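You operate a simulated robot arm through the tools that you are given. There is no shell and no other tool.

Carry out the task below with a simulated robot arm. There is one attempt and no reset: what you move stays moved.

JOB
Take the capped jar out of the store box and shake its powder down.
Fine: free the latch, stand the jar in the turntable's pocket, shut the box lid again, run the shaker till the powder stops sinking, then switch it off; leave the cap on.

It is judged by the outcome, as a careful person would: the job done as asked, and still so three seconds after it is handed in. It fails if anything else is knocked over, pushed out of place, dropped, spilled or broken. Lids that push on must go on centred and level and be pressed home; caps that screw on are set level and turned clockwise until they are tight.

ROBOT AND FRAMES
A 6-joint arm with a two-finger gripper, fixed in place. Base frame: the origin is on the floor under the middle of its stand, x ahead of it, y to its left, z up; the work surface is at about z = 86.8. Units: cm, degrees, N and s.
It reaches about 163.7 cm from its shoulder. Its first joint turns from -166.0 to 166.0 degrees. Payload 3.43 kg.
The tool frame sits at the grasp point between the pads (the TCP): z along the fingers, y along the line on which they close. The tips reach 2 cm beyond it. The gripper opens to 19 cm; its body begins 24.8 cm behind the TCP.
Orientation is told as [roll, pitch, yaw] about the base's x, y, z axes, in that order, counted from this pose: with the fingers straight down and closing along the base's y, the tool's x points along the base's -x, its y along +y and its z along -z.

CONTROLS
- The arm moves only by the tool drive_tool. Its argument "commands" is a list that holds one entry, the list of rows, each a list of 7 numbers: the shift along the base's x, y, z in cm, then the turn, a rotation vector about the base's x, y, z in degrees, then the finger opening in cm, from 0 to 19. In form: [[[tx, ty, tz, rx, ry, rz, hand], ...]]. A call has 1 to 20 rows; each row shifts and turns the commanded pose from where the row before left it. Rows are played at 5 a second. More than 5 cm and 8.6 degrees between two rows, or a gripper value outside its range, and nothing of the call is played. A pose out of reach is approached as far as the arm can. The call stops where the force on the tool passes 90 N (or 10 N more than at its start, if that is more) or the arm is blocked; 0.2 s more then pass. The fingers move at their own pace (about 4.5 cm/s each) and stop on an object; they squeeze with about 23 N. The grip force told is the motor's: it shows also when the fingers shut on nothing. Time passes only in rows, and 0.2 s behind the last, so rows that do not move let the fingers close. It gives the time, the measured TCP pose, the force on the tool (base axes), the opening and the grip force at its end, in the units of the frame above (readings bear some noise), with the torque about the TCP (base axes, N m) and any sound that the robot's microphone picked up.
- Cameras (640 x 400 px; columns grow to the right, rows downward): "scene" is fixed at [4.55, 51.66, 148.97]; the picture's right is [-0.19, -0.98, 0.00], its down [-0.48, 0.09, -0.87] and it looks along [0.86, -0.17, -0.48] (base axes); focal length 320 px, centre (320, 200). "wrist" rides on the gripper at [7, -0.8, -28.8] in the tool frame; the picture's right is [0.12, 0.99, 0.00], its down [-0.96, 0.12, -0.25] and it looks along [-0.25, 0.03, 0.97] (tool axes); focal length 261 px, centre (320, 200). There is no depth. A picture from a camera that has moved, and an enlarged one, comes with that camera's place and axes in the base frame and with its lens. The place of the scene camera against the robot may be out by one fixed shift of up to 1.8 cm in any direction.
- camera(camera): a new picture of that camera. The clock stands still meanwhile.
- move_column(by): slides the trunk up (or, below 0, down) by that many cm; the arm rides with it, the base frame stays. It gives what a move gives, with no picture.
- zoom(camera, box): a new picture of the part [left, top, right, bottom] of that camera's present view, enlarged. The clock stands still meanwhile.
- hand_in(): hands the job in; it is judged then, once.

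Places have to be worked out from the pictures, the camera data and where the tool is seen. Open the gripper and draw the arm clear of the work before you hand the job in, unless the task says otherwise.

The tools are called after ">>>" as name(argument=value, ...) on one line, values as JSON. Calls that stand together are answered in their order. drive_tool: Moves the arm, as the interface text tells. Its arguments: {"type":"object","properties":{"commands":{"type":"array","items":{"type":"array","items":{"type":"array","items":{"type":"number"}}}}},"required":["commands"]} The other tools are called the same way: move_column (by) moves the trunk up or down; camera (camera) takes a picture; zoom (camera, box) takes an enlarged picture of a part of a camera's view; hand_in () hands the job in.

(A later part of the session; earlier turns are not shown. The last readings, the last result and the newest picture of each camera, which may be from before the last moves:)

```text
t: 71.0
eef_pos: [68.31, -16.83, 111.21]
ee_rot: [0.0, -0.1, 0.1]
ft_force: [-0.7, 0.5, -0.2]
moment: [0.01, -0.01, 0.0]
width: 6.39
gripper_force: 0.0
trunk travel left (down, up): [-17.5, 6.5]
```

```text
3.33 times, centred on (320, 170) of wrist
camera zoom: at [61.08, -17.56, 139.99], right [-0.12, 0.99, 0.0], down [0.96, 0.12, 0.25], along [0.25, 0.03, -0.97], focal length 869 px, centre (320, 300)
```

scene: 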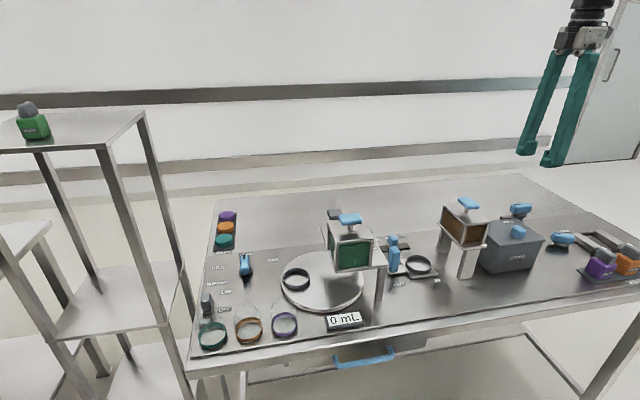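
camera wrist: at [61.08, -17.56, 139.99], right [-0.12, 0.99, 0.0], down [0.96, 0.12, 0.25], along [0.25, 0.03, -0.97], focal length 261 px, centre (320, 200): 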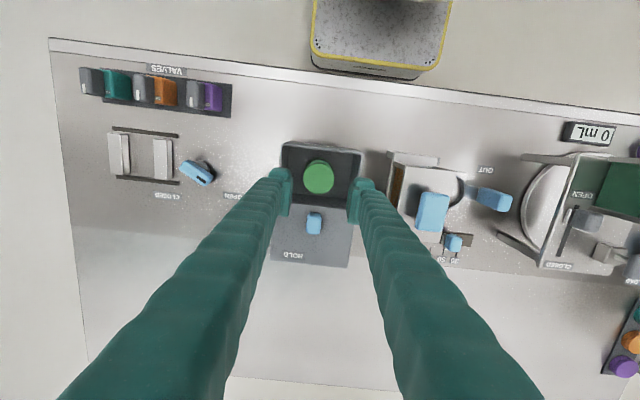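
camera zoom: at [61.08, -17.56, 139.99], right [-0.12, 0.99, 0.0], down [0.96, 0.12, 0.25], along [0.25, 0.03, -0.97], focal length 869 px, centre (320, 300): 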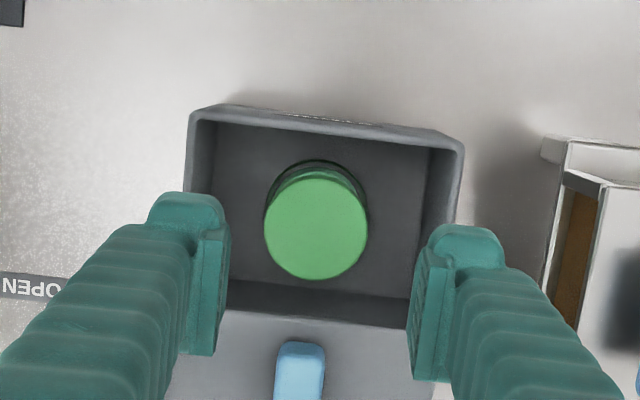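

The finger clearance to the box's side walls is tight (a few mm), so I zoom in to measure the rim exactly.

>>> zoom(camera="wrist", box=[275, 135, 370, 215])

```text
5.00 times, centred on (322, 175) of wrist
camera zoom: at [61.08, -17.56, 139.99], right [-0.12, 0.99, 0.0], down [0.96, 0.12, 0.25], along [0.25, 0.03, -0.97], focal length 1303 px, centre (308, 325)
```

zoom: 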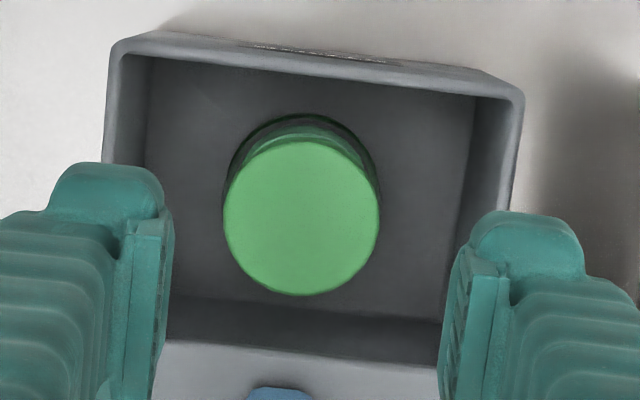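

The box interior runs y −23.36…−10.56 and the jar is centred at (68.7, −16.83). I set the opening to 6.1 cm, centre at (68.7, −16.9) and descend to just above the rim first.

>>> drive_tool(commands=[[[0.2, -0.05, -2, 0, 0, 0, 6.1], [0.2, -0.03, -3, 0, 0, 0, 6.1], [0, 0, -3, 0, 0, 0, 6.1], [0, 0, -3, 0, 0, 0, 6.1], [0, 0, -1, 0, 0, 0, 6.1], [0, 0, 0, 0, 0, 0, 6.1]]])

>>> zoom(camera="wrist", box=[230, 110, 410, 230])

>>> zoom(camera="scene", box=[480, 180, 570, 270])

```text
t: 72.4
eef_pos: [68.92, -17.09, 99.16]
ee_rot: [0.0, 0.0, 0.0]
ft_force: [1.2, 0.4, -0.4]
moment: [0.0, 0.0, -0.01]
width: 6.06
gripper_force: 0.0
trunk travel left (down, up): [-17.5, 6.5]
```

```text
3.33 times, centred on (320, 170) of wrist
camera zoom: at [61.52, -17.89, 127.92], right [-0.12, 0.99, 0.0], down [0.96, 0.12, 0.25], along [0.25, 0.03, -0.97], focal length 869 px, centre (320, 300)
```

zoom: 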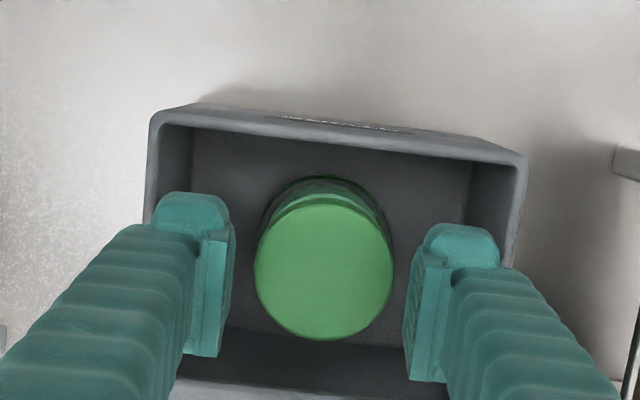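

```text
4.44 times, centred on (525, 225) of scene
camera zoom: at [4.55, 51.66, 148.97], right [-0.19, -0.98, 0.0], down [-0.48, 0.09, -0.87], along [0.86, -0.17, -0.48], focal length 1424 px, centre (-591, 89)
```

zoom: 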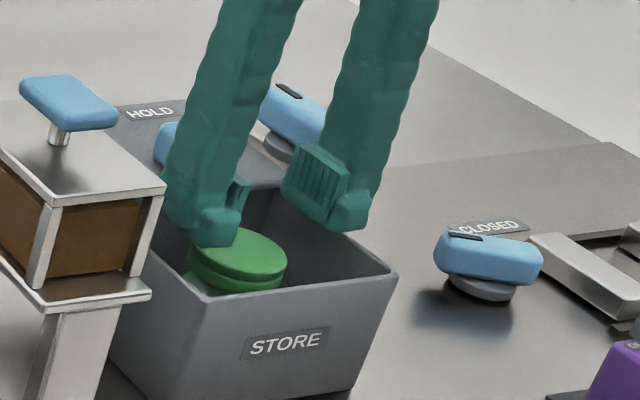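

The cap is about 0.2 cm to +y of my finger midpoint and the left finger is close to the wall, so I shift +0.18 y, narrow to 5.9 cm, and lower in small steps.

>>> drive_tool(commands=[[[0, 0.18, 0, 0, 0, 0, 5.9], [0, 0, 0, 0, 0, 0, 5.9], [0, 0, -1, 0, 0, 0, 5.9], [0, 0, 0, 0, 0, 0, 5.9]]])

>>> zoom(camera="wrist", box=[260, 130, 380, 220])

```text
t: 73.4
eef_pos: [68.81, -16.91, 98.16]
ee_rot: [0.0, 0.0, 0.0]
ft_force: [-0.5, 0.7, -0.5]
moment: [0.01, 0.01, -0.03]
width: 5.92
gripper_force: 0.1
trunk travel left (down, up): [-17.5, 6.5]
```

```text
4.44 times, centred on (320, 175) of wrist
camera zoom: at [61.56, -17.57, 126.93], right [-0.12, 0.99, 0.0], down [0.96, 0.12, 0.25], along [0.25, 0.03, -0.97], focal length 1158 px, centre (320, 311)
```

zoom: 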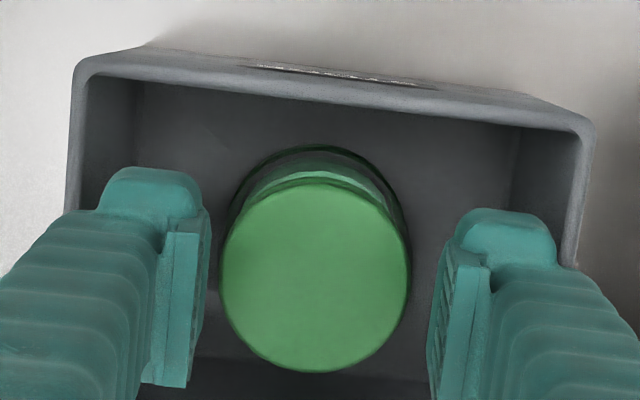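

Clearances are small but present on both sides. I lower 1 cm at a time, watching for side contact.

>>> drive_tool(commands=[[[0, 0.03, -0.5, 0, 0, 0, 5.9], [0, 0, -0.5, 0, 0, 0, 5.9], [0, 0, -0.5, 0, 0, 0, 5.9], [0, 0, 0, 0, 0, 0, 5.9]]])

>>> zoom(camera="wrist", box=[260, 130, 380, 220])

```text
t: 74.4
eef_pos: [68.89, -16.79, 96.74]
ee_rot: [0.0, 0.0, 0.0]
ft_force: [0.2, 0.4, 1.1]
moment: [0.01, -0.01, 0.02]
width: 5.91
gripper_force: 0.2
trunk travel left (down, up): [-17.5, 6.5]
```

```text
4.44 times, centred on (320, 175) of wrist
camera zoom: at [61.62, -17.47, 125.45], right [-0.12, 0.99, 0.0], down [0.96, 0.12, 0.25], along [0.25, 0.03, -0.97], focal length 1158 px, centre (320, 311)
```

zoom: 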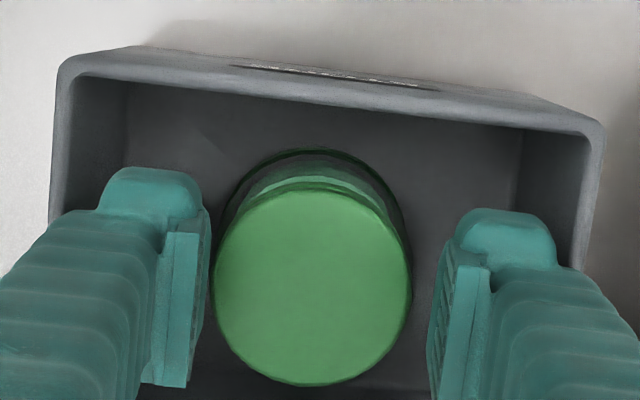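

Forces are nil. The cap now lies ~0.15 cm to −y of the finger midpoint; I recentre by −0.13 and continue down.

>>> drive_tool(commands=[[[0, -0.13, 0, 0, 0, 0, 5.9], [0, 0, -0.5, 0, 0, 0, 5.9], [0, 0, -0.5, 0, 0, 0, 5.9], [0, 0, 0, 0, 0, 0, 5.9]]])

>>> zoom(camera="wrist", box=[260, 130, 380, 220])

```text
t: 75.4
eef_pos: [69.0, -16.87, 95.58]
ee_rot: [-0.1, -0.1, -0.1]
ft_force: [-2.4, 0.4, 9.6]
moment: [-0.26, 0.02, -0.07]
width: 5.95
gripper_force: 0.1
trunk travel left (down, up): [-17.5, 6.5]
```

```text
4.44 times, centred on (320, 175) of wrist
camera zoom: at [61.66, -17.65, 124.36], right [-0.12, 0.99, 0.0], down [0.96, 0.12, 0.25], along [0.25, 0.03, -0.97], focal length 1158 px, centre (320, 311)
```

zoom: 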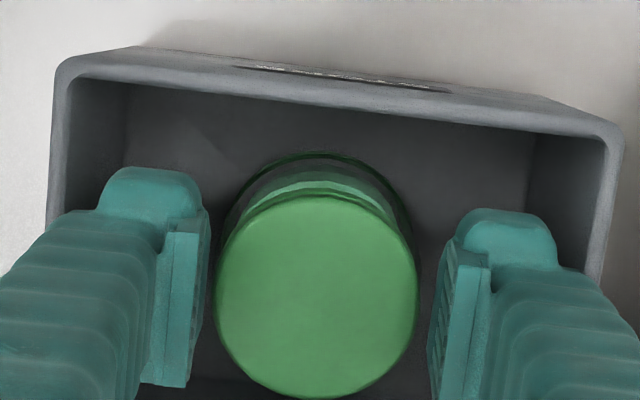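

A light 10 N contact occurs on the −y finger, likely on the jar's wider shoulder. I lift a touch, open to 6.3 cm, shift slightly to −y and go on.

>>> drive_tool(commands=[[[0, 0, 0.3, 0, 0, 0, 6.1], [-0.1, -0.08, 0, 0, 0, 0, 6.3], [0, 0, 0, 0, 0, 0, 6.3], [0, 0, -0.4, 0, 0, 0, 6.3], [0, 0, -0.3, 0, 0, 0, 6.3], [0, 0, 0, 0, 0, 0, 6.3]]])

>>> zoom(camera="wrist", box=[260, 130, 380, 220])

```text
t: 76.8
eef_pos: [68.89, -16.92, 95.24]
ee_rot: [0.1, -0.2, 0.1]
ft_force: [0.1, 0.3, -0.6]
moment: [-0.02, -0.02, 0.02]
width: 6.31
gripper_force: 0.0
trunk travel left (down, up): [-17.5, 6.5]
```

```text
4.44 times, centred on (320, 175) of wrist
camera zoom: at [61.63, -17.63, 124.02], right [-0.12, 0.99, 0.0], down [0.96, 0.12, 0.25], along [0.25, 0.03, -0.97], focal length 1158 px, centre (320, 311)
```

zoom: 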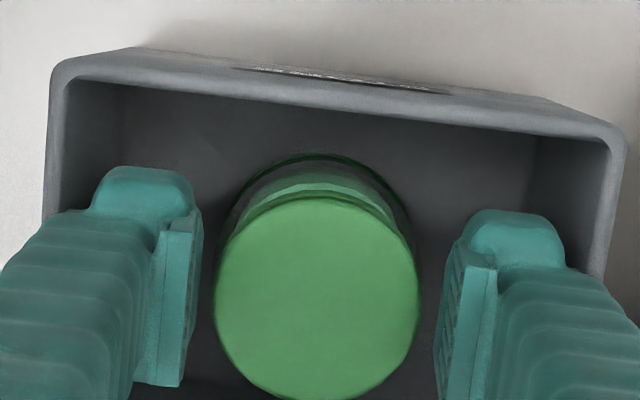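

No contact now. I continue down another 0.9 cm in small steps.

>>> drive_tool(commands=[[[-0.05, 0, -0.3, 0, 0, 0, 6.3], [0, 0, -0.3, 0, 0, 0, 6.3], [0, 0, -0.3, 0, 0, 0, 6.3], [0, 0, 0, 0, 0, 0, 6.3]]])

```text
t: 77.8
eef_pos: [68.8, -16.95, 94.17]
ee_rot: [0.0, 0.0, 0.0]
ft_force: [0.0, 0.8, 0.0]
moment: [-0.01, 0.01, 0.0]
width: 6.28
gripper_force: 0.1
trunk travel left (down, up): [-17.5, 6.5]
```

At z≈94.2 with no contact. I check the scene view to decide between gripping cap or body.

>>> zoom(camera="scene", box=[490, 200, 550, 260])

>>> zoom(camera="wrist", box=[285, 155, 365, 215])

```text
6.67 times, centred on (520, 230) of scene
camera zoom: at [4.55, 51.66, 148.97], right [-0.19, -0.98, 0.0], down [-0.48, 0.09, -0.87], along [0.86, -0.17, -0.48], focal length 2137 px, centre (-1013, 0)
```

zoom: 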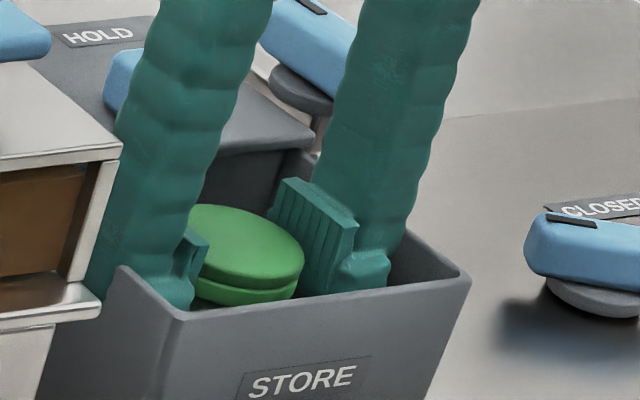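

```text
6.67 times, centred on (325, 185) of wrist
camera zoom: at [61.51, -17.63, 123.03], right [-0.12, 0.99, 0.0], down [0.96, 0.12, 0.25], along [0.25, 0.03, -0.97], focal length 1738 px, centre (287, 300)
```

zoom: 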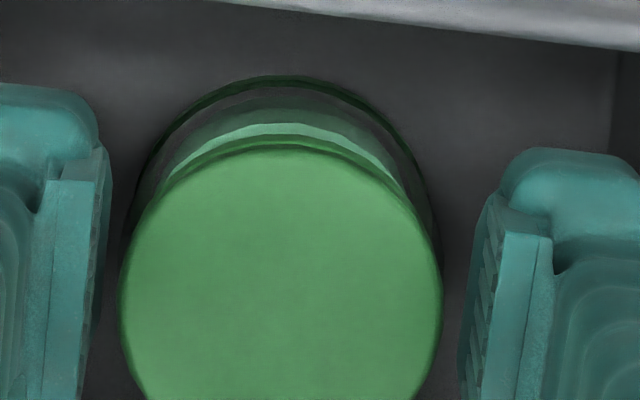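

The upper tier is the cap and the lower tier the jar's own green collar; the pads reach over both. I lower 0.4 cm more for a good hold on the collar and close the fingers.

>>> drive_tool(commands=[[[-0.08, 0, -0.2, 0, 0, 0, 6.3], [0, 0, -0.2, 0, 0, 0, 6.3], [0, 0, 0, 0, 0, 0, 5.5], [0, 0, 0, 0, 0, 0, 4.8], [0, 0, 0, 0, 0, 0, 4], [0, 0, 0, 0, 0, 0, 4], [0, 0, 0, 0, 0, 0, 4]]])

>>> zoom(camera="wrist", box=[260, 130, 380, 220])

```text
t: 79.4
eef_pos: [68.68, -16.97, 93.84]
ee_rot: [0.0, -0.1, 0.1]
ft_force: [-0.2, -0.1, -1.7]
moment: [0.01, 0.01, 0.0]
width: 5.77
gripper_force: 22.7
trunk travel left (down, up): [-17.5, 6.5]
```

```text
4.44 times, centred on (320, 175) of wrist
camera zoom: at [61.47, -17.73, 122.63], right [-0.12, 0.99, 0.0], down [0.96, 0.12, 0.25], along [0.25, 0.03, -0.97], focal length 1158 px, centre (320, 311)
```

zoom: 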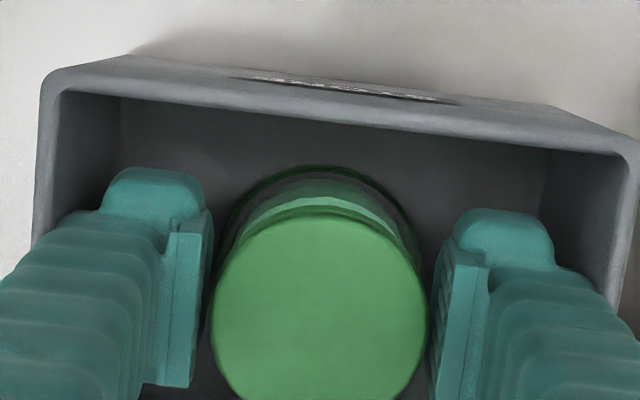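

Gripped at 5.77 cm. I lift slowly 1.5 cm and check that the jar follows with its cap.

>>> drive_tool(commands=[[[0, 0, 0, 0, 0, 0, 3], [0, 0, 0.3, 0, 0, 0, 3], [0, 0, 0.4, 0, 0, 0, 3], [0, 0, 0.4, 0, 0, 0, 3], [0, 0, 0.4, 0, 0, 0, 3], [0, 0, 0, 0, 0, 0, 3]]])

>>> zoom(camera="scene", box=[490, 190, 550, 250])

>>> zoom(camera="wrist", box=[260, 130, 380, 220])

```text
t: 80.8
eef_pos: [68.6, -17.09, 95.41]
ee_rot: [0.1, -0.1, 0.0]
ft_force: [0.1, 0.5, -1.5]
moment: [-0.01, 0.06, 0.01]
width: 5.79
gripper_force: 23.3
trunk travel left (down, up): [-17.5, 6.5]
```

```text
6.67 times, centred on (520, 220) of scene
camera zoom: at [4.55, 51.66, 148.97], right [-0.19, -0.98, 0.0], down [-0.48, 0.09, -0.87], along [0.86, -0.17, -0.48], focal length 2137 px, centre (-1013, 67)
```

zoom: 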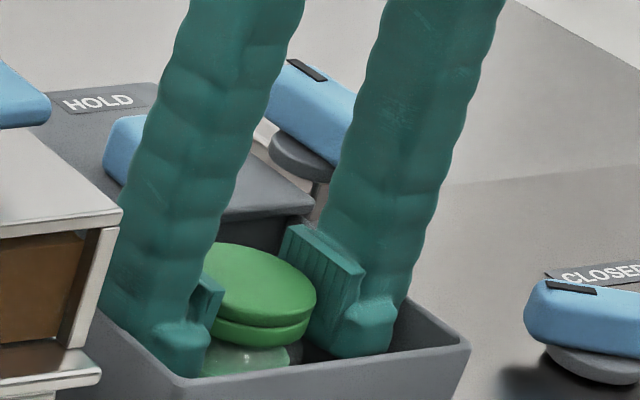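

```text
4.44 times, centred on (320, 175) of wrist
camera zoom: at [61.41, -17.72, 124.13], right [-0.12, 0.99, 0.0], down [0.96, 0.12, 0.25], along [0.25, 0.03, -0.97], focal length 1158 px, centre (320, 311)
```

zoom: 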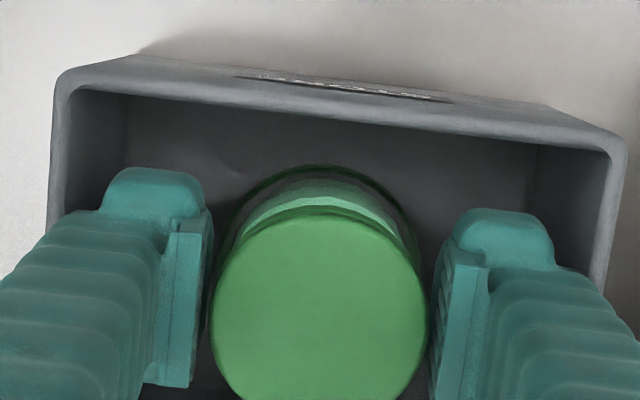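

The jar comes up with its collar and cap, weighing about 1.5 N. I lift it straight out, well above the surrounding fittings.

>>> drive_tool(commands=[[[0, 0.05, 1, 0, 0, 0, 3], [0, 0.05, 1, 0, 0, 0, 3], [0, 0, 1.5, 0, 0, 0, 3], [0, 0, 2, 0, 0, 0, 3], [0, 0, 2, 0, 0, 0, 3], [0, 0, 2.5, 0, 0, 0, 3], [0, 0, 2.5, 0, 0, 0, 3], [0, 0, 2.5, 0, 0, 0, 3], [0, 0, 2.5, 0, 0, 0, 3], [0, 0, 2.5, 0, 0, 0, 3], [0, 0, 2.5, 0, 0, 0, 3], [0, 0, 2.5, 0, 0, 0, 3], [0, 0, 2.5, 0, 0, 0, 3], [0, 0, 1.5, 0, 0, 0, 3], [0, 0, 0, 0, 0, 0, 3]]])

>>> camera(camera="scene")

>>> zoom(camera="scene", box=[460, 60, 600, 200])

```text
t: 84.0
eef_pos: [68.55, -16.83, 124.38]
ee_rot: [0.0, -0.1, 0.0]
ft_force: [-0.1, -0.6, -1.7]
moment: [-0.02, 0.0, -0.01]
width: 5.79
gripper_force: 22.9
trunk travel left (down, up): [-17.5, 6.5]
```

```text
taken
```

scene: 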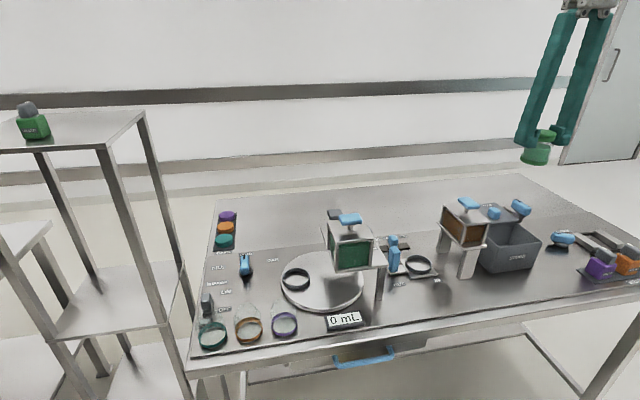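

```text
2.86 times, centred on (530, 130) of scene
camera zoom: at [4.55, 51.66, 148.97], right [-0.19, -0.98, 0.0], down [-0.48, 0.09, -0.87], along [0.86, -0.17, -0.48], focal length 916 px, centre (-280, 400)
```

zoom: 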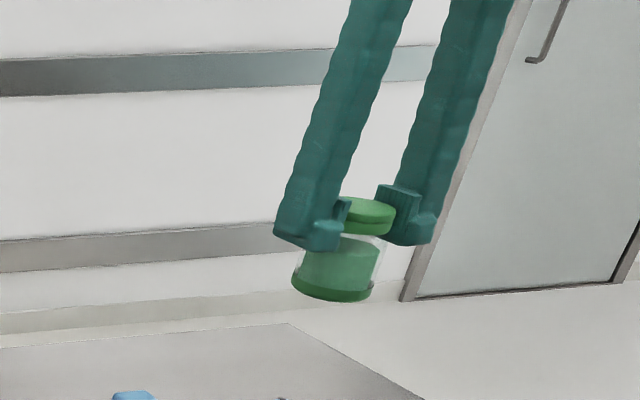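

The jar is held level: clear glass with green powder inside and about 8 cm tall, so its base is ≈6.6 cm below the TCP. I carry it across at this height to above the ring pocket.

>>> drive_tool(commands=[[[0, 1.5, 0, 0, 0, 0, 3], [0, 3, 0, 0, 0, 0, 3], [0, 3.5, 0, 0, 0, 0, 3], [0, 3.5, 0, 0, 0, 0, 3], [0, 3.5, 0, 0, 0, 0, 3], [0, 3.5, 0, 0, 0, 0, 3], [0, 3.5, 0, 0, 0, 0, 3], [0, 3.5, 0, 0, 0, 0, 3], [0, 3.5, 0, 0, 0, 0, 3], [0, 3.5, 0, 0, 0, 0, 3], [0, 3.5, 0, 0, 0, 0, 3], [0, 3.5, 0, 0, 0, 0, 3], [0, 3.5, 0, 0, 0, 0, 3], [0, 3.5, 0, 0, 0, 0, 3], [0.2, 3.5, 0, 0, 0, 0, 3], [0.2, 3.5, 0, 0, 0, 0, 3], [0.2, 3.5, 0, 0, 0, 0, 3], [0.1, 3, 0, 0, 0, 0, 3], [0, 1, 0, 0, 0, 0, 3], [0, 0, 0, 0, 0, 0, 3]]])

>>> camera(camera="wrist")

>>> camera(camera="scene")

```text
t: 88.2
eef_pos: [69.5, 44.14, 124.1]
ee_rot: [-0.1, -0.1, 0.0]
ft_force: [0.2, 0.1, -1.6]
moment: [-0.05, -0.01, 0.01]
width: 5.79
gripper_force: 23.0
trunk travel left (down, up): [-17.5, 6.5]
```

```text
taken
camera wrist: at [62.22, 43.3, 152.87], right [-0.12, 0.99, 0.0], down [0.96, 0.12, 0.25], along [0.25, 0.03, -0.97], focal length 261 px, centre (320, 200)
```

wrist: 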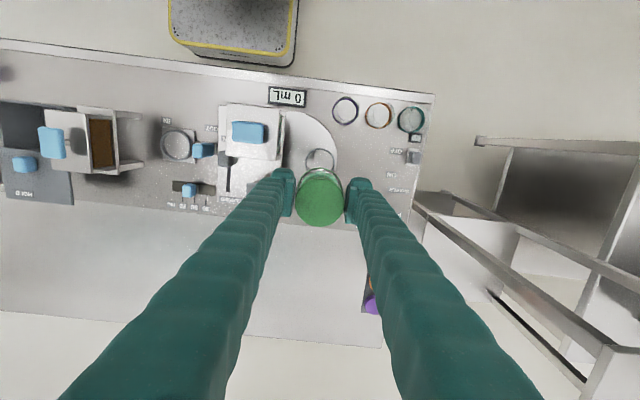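

```text
taken
```

scene: 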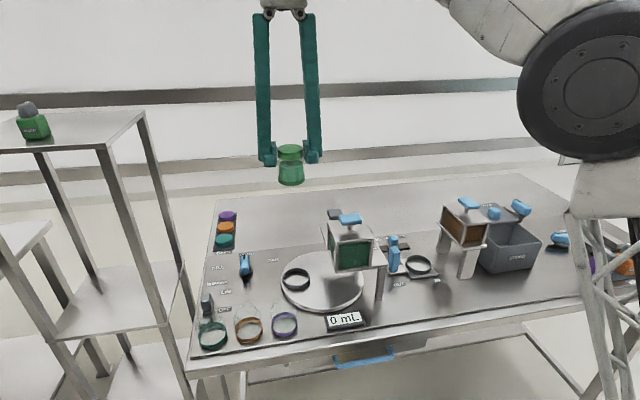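

Now I lower to about 7 cm above the ring with a small x correction, then check alignment in both views.

>>> drive_tool(commands=[[[-0.1, 0, -2, 0, 0, 0, 3], [-0.1, 0, -3, 0, 0, 0, 3], [0, 0, -3, 0, 0, 0, 3], [0, 0, -3, 0, 0, 0, 3], [0, 0, -3, 0, 0, 0, 3], [0, 0, -3, 0, 0, 0, 3], [0, 0, -3, 0, 0, 0, 3], [0, 0, -2, 0, 0, 0, 3], [0, 0, 0, 0, 0, 0, 3]]])

>>> zoom(camera="wrist", box=[250, 130, 390, 230])

>>> zoom(camera="scene", box=[240, 200, 350, 310])

```text
t: 90.2
eef_pos: [69.14, 44.19, 102.17]
ee_rot: [0.0, -0.1, 0.0]
ft_force: [-0.2, -0.1, -0.9]
moment: [-0.04, 0.0, 0.03]
width: 5.8
gripper_force: 23.1
trunk travel left (down, up): [-17.5, 6.5]
```

```text
4.00 times, centred on (320, 180) of wrist
camera zoom: at [62.03, 43.36, 130.95], right [-0.12, 0.99, 0.0], down [0.96, 0.12, 0.25], along [0.25, 0.03, -0.97], focal length 1043 px, centre (320, 280)
```

zoom: 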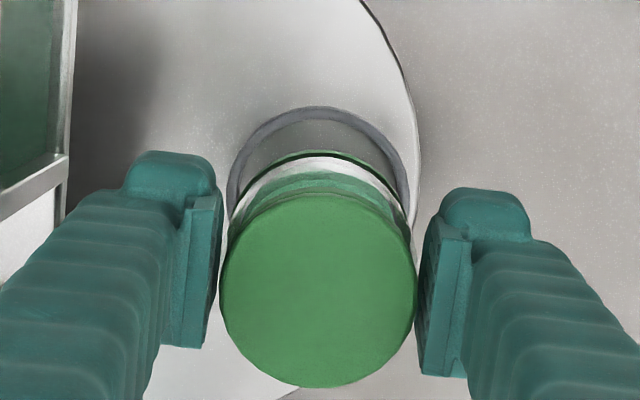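

```text
3.64 times, centred on (295, 255) of scene
camera zoom: at [4.55, 51.66, 148.97], right [-0.19, -0.98, 0.0], down [-0.48, 0.09, -0.87], along [0.86, -0.17, -0.48], focal length 1166 px, centre (411, 0)
```

zoom: 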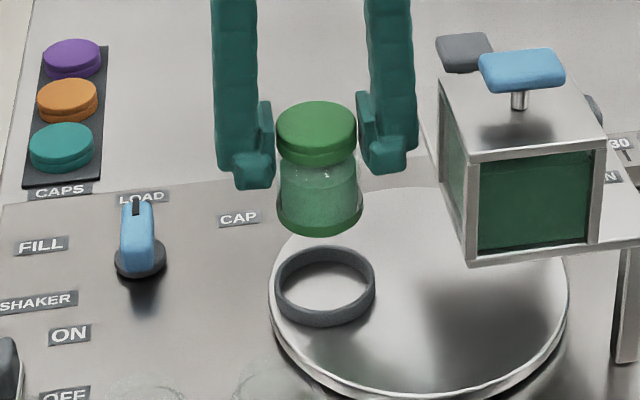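

Jar and ring are both visible. The wrist view suggests the jar is ~0.2 cm too far in +x. I correct that and lower until the base is about 1 cm above the ring, then compare again.

>>> drive_tool(commands=[[[-0.1, 0, -1.5, 0, 0, 0, 3], [-0.1, 0, -1.5, 0, 0, 0, 3], [0, 0, -1.2, 0, 0, 0, 3], [0, 0, -0.6, 0, 0, 0, 3], [0, 0, 0, 0, 0, 0, 3]]])

>>> zoom(camera="wrist", box=[270, 150, 370, 220])

>>> zoom(camera="scene", box=[265, 235, 330, 300])

```text
t: 91.4
eef_pos: [68.99, 44.24, 97.57]
ee_rot: [0.0, -0.1, -0.1]
ft_force: [-0.1, 0.5, -0.7]
moment: [0.01, -0.01, -0.02]
width: 5.78
gripper_force: 22.4
trunk travel left (down, up): [-17.5, 6.5]
```

```text
5.71 times, centred on (320, 185) of wrist
camera zoom: at [61.72, 43.48, 126.34], right [-0.12, 0.99, 0.0], down [0.96, 0.12, 0.25], along [0.25, 0.03, -0.97], focal length 1489 px, centre (320, 286)
```

zoom: 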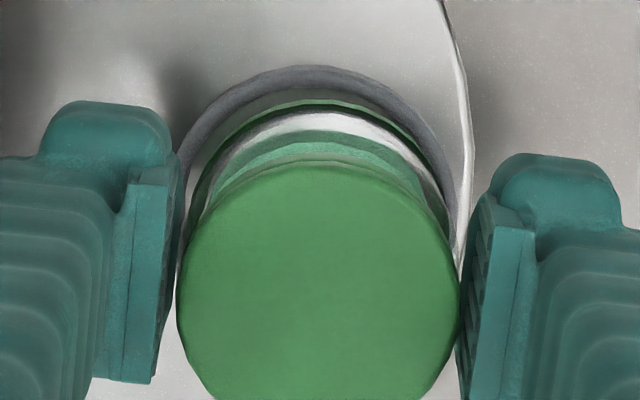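

```text
6.15 times, centred on (298, 268) of scene
camera zoom: at [4.55, 51.66, 148.97], right [-0.19, -0.98, 0.0], down [-0.48, 0.09, -0.87], along [0.86, -0.17, -0.48], focal length 1972 px, centre (458, -215)
```

zoom: 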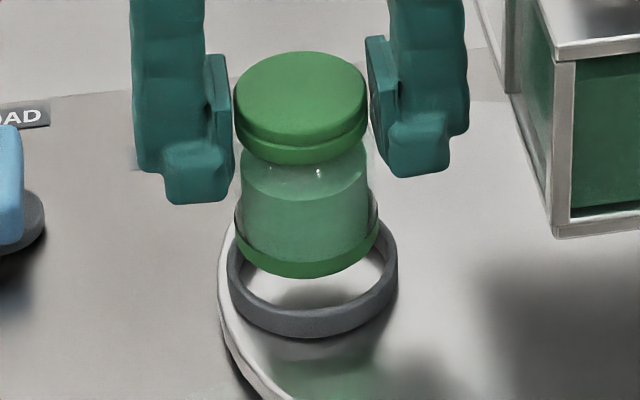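

I need a finer comparison, so I zoom closer on the jar base and ring edges in both views.

>>> zoom(camera="wrist", box=[290, 155, 350, 195])

>>> zoom(camera="scene", box=[280, 260, 316, 295])

```text
10.00 times, centred on (320, 175) of wrist
camera zoom: at [61.72, 43.48, 126.34], right [-0.12, 0.99, 0.0], down [0.96, 0.12, 0.25], along [0.25, 0.03, -0.97], focal length 2606 px, centre (320, 450)
```

zoom: 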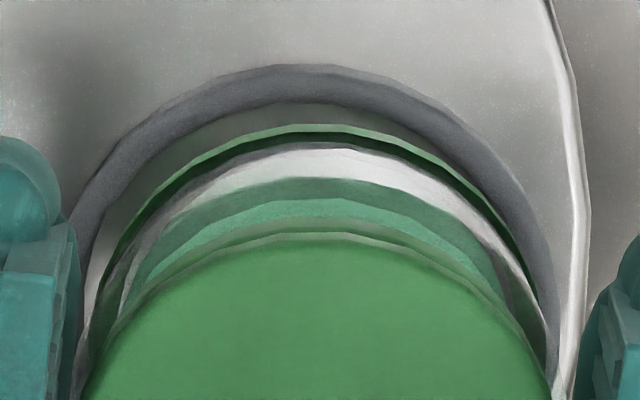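

```text
11.43 times, centred on (298, 278) of scene
camera zoom: at [4.55, 51.66, 148.97], right [-0.19, -0.98, 0.0], down [-0.48, 0.09, -0.87], along [0.86, -0.17, -0.48], focal length 3663 px, centre (571, -686)
```

zoom: 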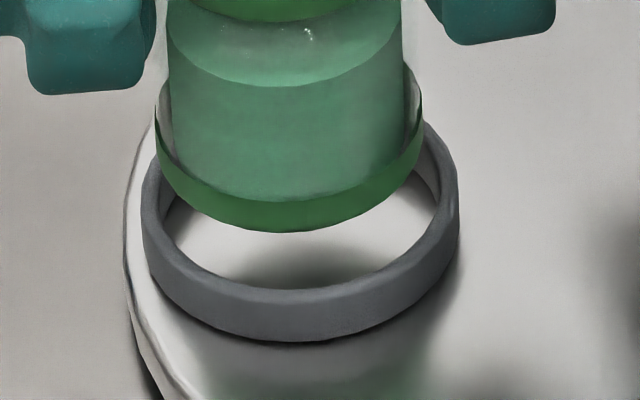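

The scene view puts the jar ~0.2 cm too far toward +y, and the wrist view ~0.12 cm. I shift (−0.05, −0.16) and lower to just above the ring top (≈89.3).

>>> drive_tool(commands=[[[-0.05, -0.16, 0, 0, 0, 0, 3], [0, 0, -0.5, 0, 0, 0, 3], [0, 0, -0.5, 0, 0, 0, 3], [0, 0, -0.2, 0, 0, 0, 3], [0, 0, 0, 0, 0, 0, 3]]])

>>> zoom(camera="wrist", box=[290, 155, 350, 195])

>>> zoom(camera="scene", box=[280, 260, 316, 295])

```text
t: 92.6
eef_pos: [68.97, 43.98, 96.3]
ee_rot: [0.0, -0.1, 0.1]
ft_force: [-0.4, 0.2, -1.8]
moment: [0.01, -0.01, -0.02]
width: 5.81
gripper_force: 23.2
trunk travel left (down, up): [-17.5, 6.5]
```

```text
10.00 times, centred on (320, 175) of wrist
camera zoom: at [61.66, 43.31, 125.13], right [-0.12, 0.99, 0.0], down [0.96, 0.12, 0.25], along [0.25, 0.03, -0.97], focal length 2606 px, centre (320, 450)
```

zoom: 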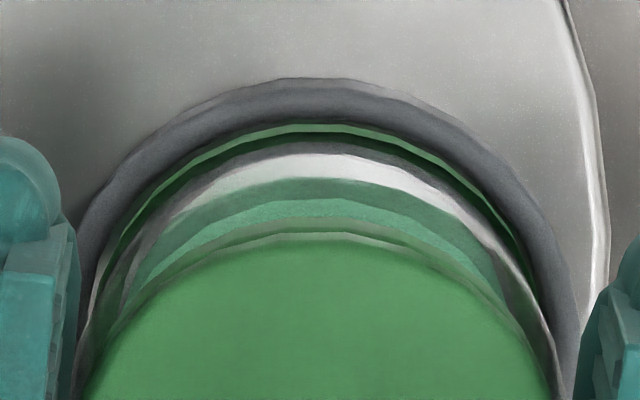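

```text
11.43 times, centred on (298, 278) of scene
camera zoom: at [4.55, 51.66, 148.97], right [-0.19, -0.98, 0.0], down [-0.48, 0.09, -0.87], along [0.86, -0.17, -0.48], focal length 3663 px, centre (571, -686)
```

zoom: 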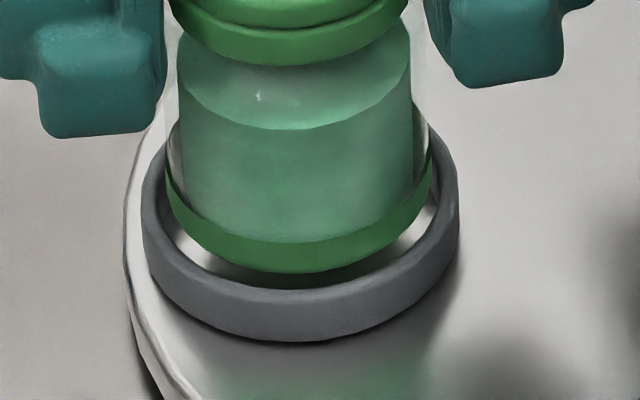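

Now jar and ring are concentric in y in the scene view, and the wrist view shows the near gap slightly small, so I nudge +0.05 x. I lower gently into the ring, watching the force.

>>> drive_tool(commands=[[[0.05, 0, -0.3, 0, 0, 0, 3], [0, 0, -0.3, 0, 0, 0, 3], [0, 0, -0.3, 0, 0, 0, 3], [0, 0, 0, 0, 0, 0, 3]]])

>>> zoom(camera="scene", box=[280, 260, 316, 295])

>>> zoom(camera="wrist", box=[290, 155, 350, 195])

```text
t: 93.6
eef_pos: [69.01, 43.85, 95.36]
ee_rot: [0.0, 0.0, -0.1]
ft_force: [-0.7, 0.5, -1.6]
moment: [0.01, 0.0, 0.02]
width: 5.79
gripper_force: 22.9
trunk travel left (down, up): [-17.5, 6.5]
```

```text
11.43 times, centred on (298, 278) of scene
camera zoom: at [4.55, 51.66, 148.97], right [-0.19, -0.98, 0.0], down [-0.48, 0.09, -0.87], along [0.86, -0.17, -0.48], focal length 3663 px, centre (571, -686)
```

zoom: 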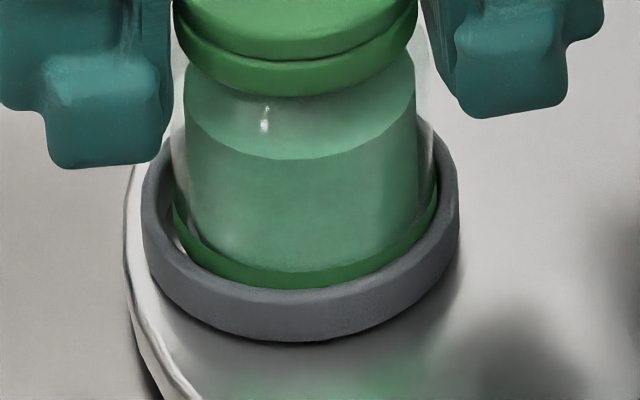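

```text
10.00 times, centred on (320, 175) of wrist
camera zoom: at [61.73, 43.21, 124.2], right [-0.12, 0.99, 0.0], down [0.96, 0.12, 0.25], along [0.25, 0.03, -0.97], focal length 2606 px, centre (320, 450)
```

zoom: 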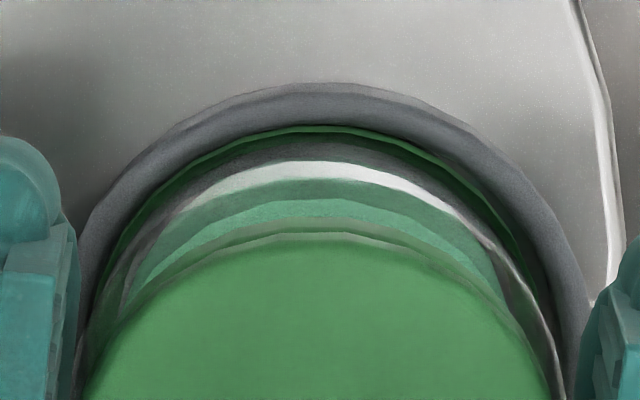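

The base is entering the ring without contact; jar is now ~0.1 cm toward −y. I nudge +0.1 y and continue lowering until it touches down.

>>> drive_tool(commands=[[[0, 0.1, 0, 0, 0, 0, 3], [0, 0, -0.25, 0, 0, 0, 3], [0, 0, -0.25, 0, 0, 0, 3], [0, 0, -0.2, 0, 0, 0, 3], [0, 0, 0, 0, 0, 0, 3]]])

>>> zoom(camera="scene", box=[280, 260, 316, 295])

```text
t: 94.8
eef_pos: [68.96, 43.94, 95.04]
ee_rot: [0.2, -0.2, -0.1]
ft_force: [-0.2, 2.0, 18.2]
moment: [0.05, 0.03, 0.01]
width: 5.8
gripper_force: 23.6
trunk travel left (down, up): [-17.5, 6.5]
```

```text
11.43 times, centred on (298, 278) of scene
camera zoom: at [4.55, 51.66, 148.97], right [-0.19, -0.98, 0.0], down [-0.48, 0.09, -0.87], along [0.86, -0.17, -0.48], focal length 3663 px, centre (571, -686)
```

zoom: 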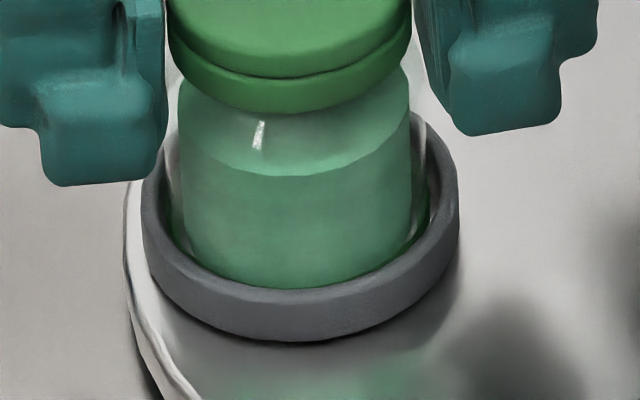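

Touchdown: +18 N at z≈95.0, with the base well below the ring's top edge. I do a tiny wiggle (±0.1 cm) to confirm it sits on the pocket floor rather than on an edge.

>>> drive_tool(commands=[[[0.1, 0, 0, 0, 0, 0, 3], [0, 0, 0, 0, 0, 0, 3], [-0.05, 0.05, 0, 0, 0, 0, 3], [0, 0, 0, 0, 0, 0, 3]]])

>>> zoom(camera="scene", box=[275, 245, 325, 295])

>>> zoom(camera="wrist", box=[290, 155, 350, 195])

```text
t: 95.8
eef_pos: [69.08, 43.98, 94.95]
ee_rot: [0.0, -0.3, 0.0]
ft_force: [2.7, 3.2, 25.6]
moment: [0.07, -0.15, 0.2]
width: 5.8
gripper_force: 22.9
trunk travel left (down, up): [-17.5, 6.5]
```

```text
8.00 times, centred on (300, 270) of scene
camera zoom: at [4.55, 51.66, 148.97], right [-0.19, -0.98, 0.0], down [-0.48, 0.09, -0.87], along [0.86, -0.17, -0.48], focal length 2564 px, centre (480, -360)
```

zoom: 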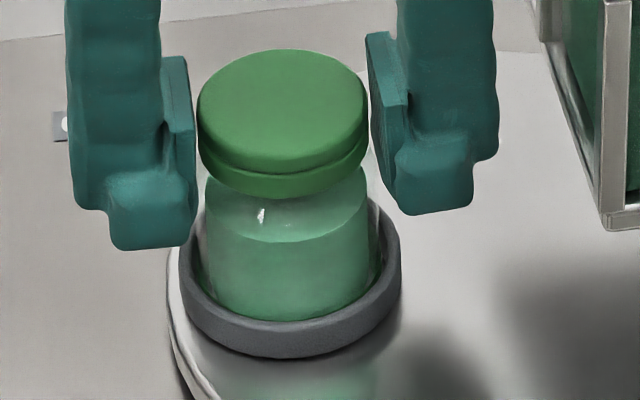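

```text
10.00 times, centred on (320, 175) of wrist
camera zoom: at [61.71, 43.31, 123.66], right [-0.12, 0.99, 0.0], down [0.96, 0.12, 0.25], along [0.25, 0.03, -0.97], focal length 2606 px, centre (320, 450)
```

zoom: 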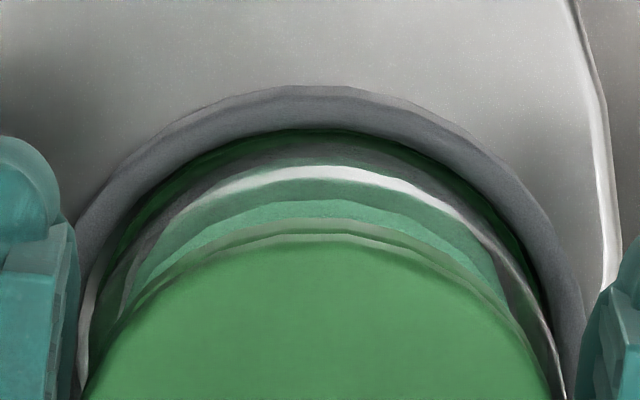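

The jar is seated inside the ring with a firm vertical contact. I ease the down-force, open the fingers to 7 cm, check, then rise clear.

>>> drive_tool(commands=[[[0, 0, 0.1, 0, 0, 0, 3], [0, 0, 0, 0, 0, 0, 5.5], [0, 0, 0, 0, 0, 0, 6.2], [0, 0, 0, 0, 0, 0, 7], [0, 0, 0, 0, 0, 0, 7]]])

>>> zoom(camera="scene", box=[275, 245, 325, 295])

```text
t: 97.0
eef_pos: [69.09, 44.07, 94.85]
ee_rot: [0.0, -0.1, 0.0]
ft_force: [0.0, 0.0, 0.0]
moment: [-0.03, 0.01, 0.02]
width: 6.97
gripper_force: 0.2
trunk travel left (down, up): [-17.5, 6.5]
```

```text
8.00 times, centred on (300, 270) of scene
camera zoom: at [4.55, 51.66, 148.97], right [-0.19, -0.98, 0.0], down [-0.48, 0.09, -0.87], along [0.86, -0.17, -0.48], focal length 2564 px, centre (480, -360)
```

zoom: 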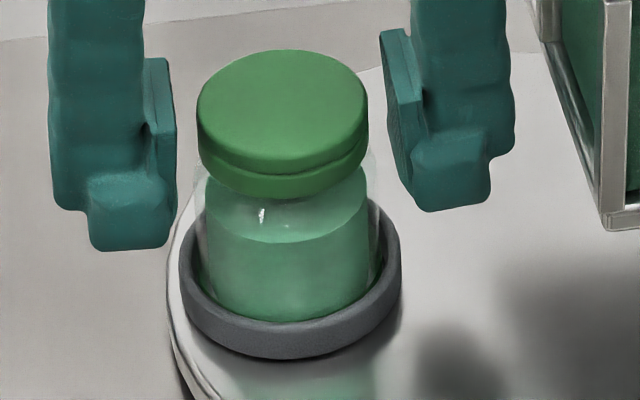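

The jar stands upright and centred in the pocket, cap on. I rise clear and travel back to the lid's knob.

>>> drive_tool(commands=[[[0, 0, 1, 0, 0, 0, 7], [0, 0, 2, 0, 0, 0, 7], [0, 0, 3, 0, 0, 0, 7], [0, 0, 4, 0, 0, 0, 7], [0, 0, 4, 0, 0, 0, 7], [0, 0, 4, 0, 0, 0, 7], [0, 0, 4, 0, 0, 0, 7], [0, 0, 4, 0, 0, 0, 7], [0, -3, 1, 0, 0, 0, 6], [0, -4.5, 0, 0, 0, 0, 5], [0, -4.5, 0, 0, 0, 0, 5], [0, -4.5, 0, 0, 0, 0, 5], [0, -4.5, 0, 0, 0, 0, 5], [0, -4.5, 0, 0, 0, 0, 5], [0.5, -4.5, 0, 0, 0, 0, 5], [0.5, -4.5, 0, 0, 0, 0, 5], [0.5, -4.5, 0, 0, 0, 0, 5], [0.5, -4.5, 0, 0, 0, 0, 5], [0.5, -4.5, 0, 0, 0, 0, 5], [0, 0, 0, 0, 0, 0, 5]]])

>>> zoom(camera="scene", box=[260, 220, 360, 320])

```text
t: 101.2
eef_pos: [71.06, -3.69, 121.85]
ee_rot: [0.0, -0.2, 0.0]
ft_force: [0.3, -0.8, -0.4]
moment: [0.0, -0.02, -0.03]
width: 5.03
gripper_force: 0.0
trunk travel left (down, up): [-17.5, 6.5]
```

```text
4.00 times, centred on (310, 270) of scene
camera zoom: at [4.55, 51.66, 148.97], right [-0.19, -0.98, 0.0], down [-0.48, 0.09, -0.87], along [0.86, -0.17, -0.48], focal length 1282 px, centre (360, -80)
```

zoom: 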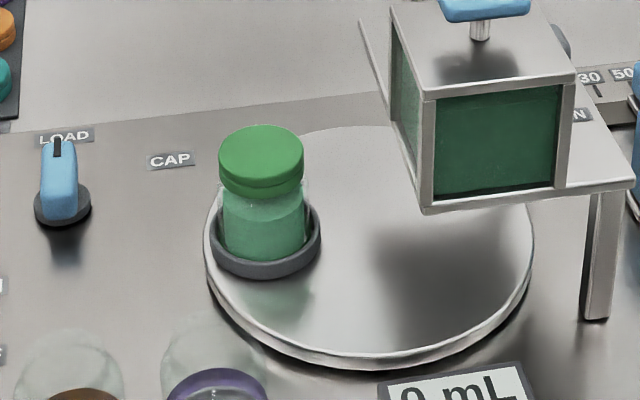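

The jar stands well in the pocket. I continue to above the lid knob, now at about (76.4, −17), and check before descending.

>>> drive_tool(commands=[[[1.5, -3.5, 0, 0, 0, 0, 5], [1.5, -3.5, 0, 0, 0, 0, 5], [1.5, -3.5, 0, 0, 0, 0, 5], [0.8, -2.8, 0, 0, 0, 0, 5], [0, 0, -3, 0, 0, 0, 5], [0, 0, -3, 0, 0, 0, 5], [0, 0, -3, 0, 0, 0, 5], [0, 0, -3, 0, 0, 0, 5], [0, 0, -3, 0, 0, 0, 5], [0, 0, 0, 0, 0, 0, 5]]])

>>> zoom(camera="wrist", box=[220, 120, 420, 260])

```text
t: 103.4
eef_pos: [76.82, -17.03, 106.95]
ee_rot: [-0.1, -0.1, -0.1]
ft_force: [0.2, 0.2, 0.4]
moment: [-0.02, -0.05, -0.01]
width: 4.99
gripper_force: 0.0
trunk travel left (down, up): [-17.5, 6.5]
```

```text
2.86 times, centred on (320, 190) of wrist
camera zoom: at [69.58, -17.91, 135.76], right [-0.12, 0.99, 0.0], down [0.96, 0.12, 0.25], along [0.25, 0.03, -0.97], focal length 745 px, centre (320, 229)
```

zoom: 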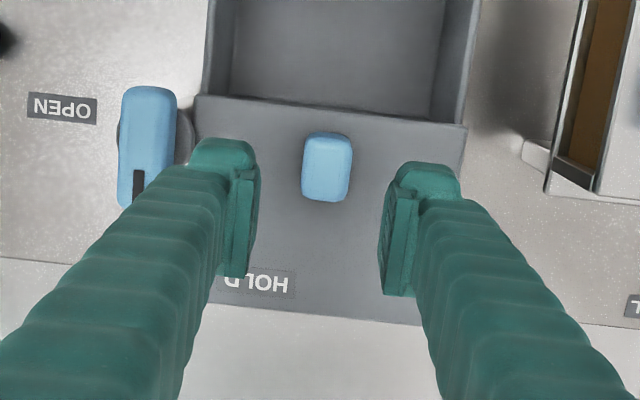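

The knob appears at about x≈75.5–76, so I shift −0.9 in x and +0.1 in y and descend to lid level.

>>> drive_tool(commands=[[[-0.5, 0.1, -2, 0, 0, 0, 5], [-0.4, 0, -2, 0, 0, 0, 5], [0, 0, -2, 0, 0, 0, 5], [0, 0, -1.3, 0, 0, 0, 5], [0, 0, -0.5, 0, 0, 0, 5], [0, 0, 0, 0, 0, 0, 5]]])

>>> zoom(camera="wrist", box=[220, 120, 420, 260])

```text
t: 104.8
eef_pos: [75.94, -17.16, 99.07]
ee_rot: [-0.1, -0.1, 0.0]
ft_force: [-0.1, 0.1, -0.3]
moment: [-0.01, 0.0, 0.01]
width: 4.97
gripper_force: 0.0
trunk travel left (down, up): [-17.5, 6.5]
```

```text
2.86 times, centred on (320, 190) of wrist
camera zoom: at [68.77, -17.85, 127.93], right [-0.12, 0.99, 0.0], down [0.96, 0.12, 0.25], along [0.25, 0.03, -0.97], focal length 745 px, centre (320, 229)
```

zoom: 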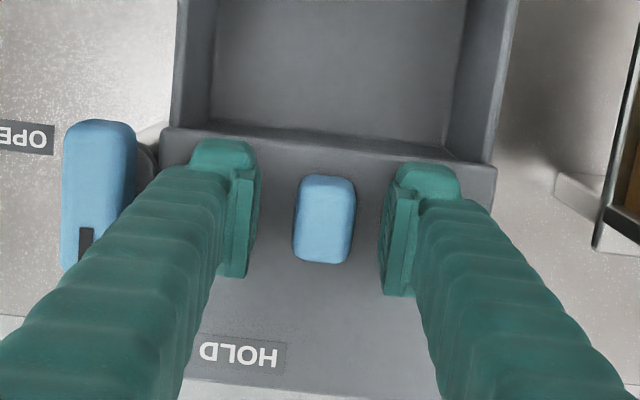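

Knob is centred. I close on it and slide the lid back toward −x about 10 cm.

>>> drive_tool(commands=[[[0, 0.1, 0, 0, 0, 0, 4], [0, 0, 0, 0, 0, 0, 2], [0, 0, 0, 0, 0, 0, 0], [0, 0, 0, 0, 0, 0, 0], [0, 0, 0, 0, 0, 0, 0], [-0.4, 0, 0, 0, 0, 0, 0], [-0.6, 0, 0, 0, 0, 0, 0], [-0.8, 0, 0, 0, 0, 0, 0], [-0.8, 0, 0, 0, 0, 0, 0], [-0.8, 0, 0, 0, 0, 0, 0], [-0.8, 0, 0, 0, 0, 0, 0], [-0.8, 0, 0, 0, 0, 0, 0], [0, 0, 0, 0, 0, 0, 0]]])

```text
t: 107.6
eef_pos: [70.81, -16.94, 99.05]
ee_rot: [-0.2, -0.1, 0.1]
ft_force: [0.3, 8.4, 16.1]
moment: [0.09, -0.03, 0.01]
width: 2.28
gripper_force: 44.9
trunk travel left (down, up): [-17.5, 6.5]
```

The lid slides freely; I continue to near the closed position and then gently to the stop.

>>> drive_tool(commands=[[[-0.8, 0, 0.05, 0, 0, 0, 0], [-0.8, 0, 0, 0, 0, 0, 0], [-0.8, 0, 0, 0, 0, 0, 0], [-0.8, 0, 0, 0, 0, 0, 0], [-0.8, 0, 0, 0, 0, 0, 0], [-0.6, 0, 0, 0, 0, 0, 0], [-0.4, 0, 0, 0, 0, 0, 0], [-0.3, 0, 0, 0, 0, 0, 0], [0, 0, 0, 0, 0, 0, 0]]])

>>> zoom(camera="scene", box=[470, 190, 560, 280])

```text
t: 109.6
eef_pos: [65.94, -17.04, 99.07]
ee_rot: [0.1, -0.2, 0.0]
ft_force: [28.7, 4.0, -3.8]
moment: [0.03, -0.06, 0.13]
width: 2.28
gripper_force: 45.2
trunk travel left (down, up): [-17.5, 6.5]
```

```text
4.44 times, centred on (515, 235) of scene
camera zoom: at [4.55, 51.66, 148.97], right [-0.19, -0.98, 0.0], down [-0.48, 0.09, -0.87], along [0.86, -0.17, -0.48], focal length 1424 px, centre (-547, 44)
```

zoom: 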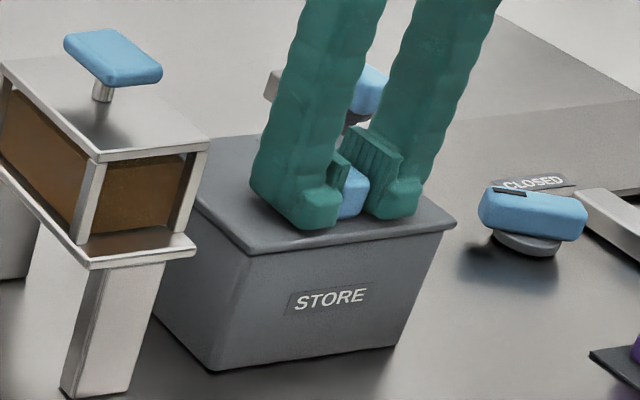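

The lid is back against its closed stop (+29 N), exactly as in the first picture. I ease off, release the knob and rise.

>>> drive_tool(commands=[[[0.1, 0, 0, 0, 0, 0, 0], [0, 0, 0, 0, 0, 0, 3], [0, 0, 0, 0, 0, 0, 5], [0, 0, 1.5, 0, 0, 0, 5], [0, 0, 3, 0, 0, 0, 5], [0, 0, 4, 0, 0, 0, 5], [0, 0, 4, 0, 0, 0, 4], [0, 0, 4, 0, 0, 0, 3], [0, 1, 4, 0, 0, 0, 2], [0, 2, 4, 0, 0, 0, 1], [0, 0, 0, 0, 0, 0, 0]]])

>>> zoom(camera="scene", box=[470, 190, 560, 280])

>>> zoom(camera="scene", box=[190, 260, 250, 330])

```text
t: 112.0
eef_pos: [65.63, -14.1, 123.54]
ee_rot: [0.0, -0.1, 0.0]
ft_force: [0.4, 0.3, -0.3]
moment: [0.04, 0.0, 0.02]
width: 0.0
gripper_force: 22.1
trunk travel left (down, up): [-17.5, 6.5]
```

```text
4.44 times, centred on (515, 235) of scene
camera zoom: at [4.55, 51.66, 148.97], right [-0.19, -0.98, 0.0], down [-0.48, 0.09, -0.87], along [0.86, -0.17, -0.48], focal length 1424 px, centre (-547, 44)
```

zoom: 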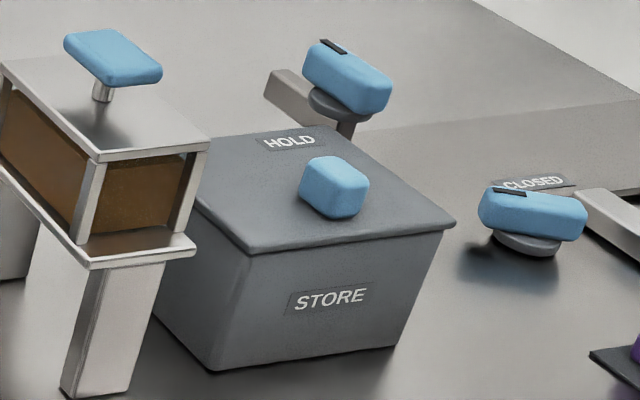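

```text
5.71 times, centred on (220, 295) of scene
camera zoom: at [4.55, 51.66, 148.97], right [-0.19, -0.98, 0.0], down [-0.48, 0.09, -0.87], along [0.86, -0.17, -0.48], focal length 1832 px, centre (891, -343)
```

zoom: 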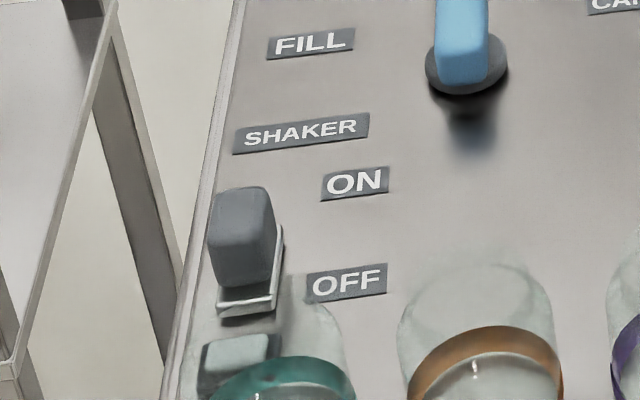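

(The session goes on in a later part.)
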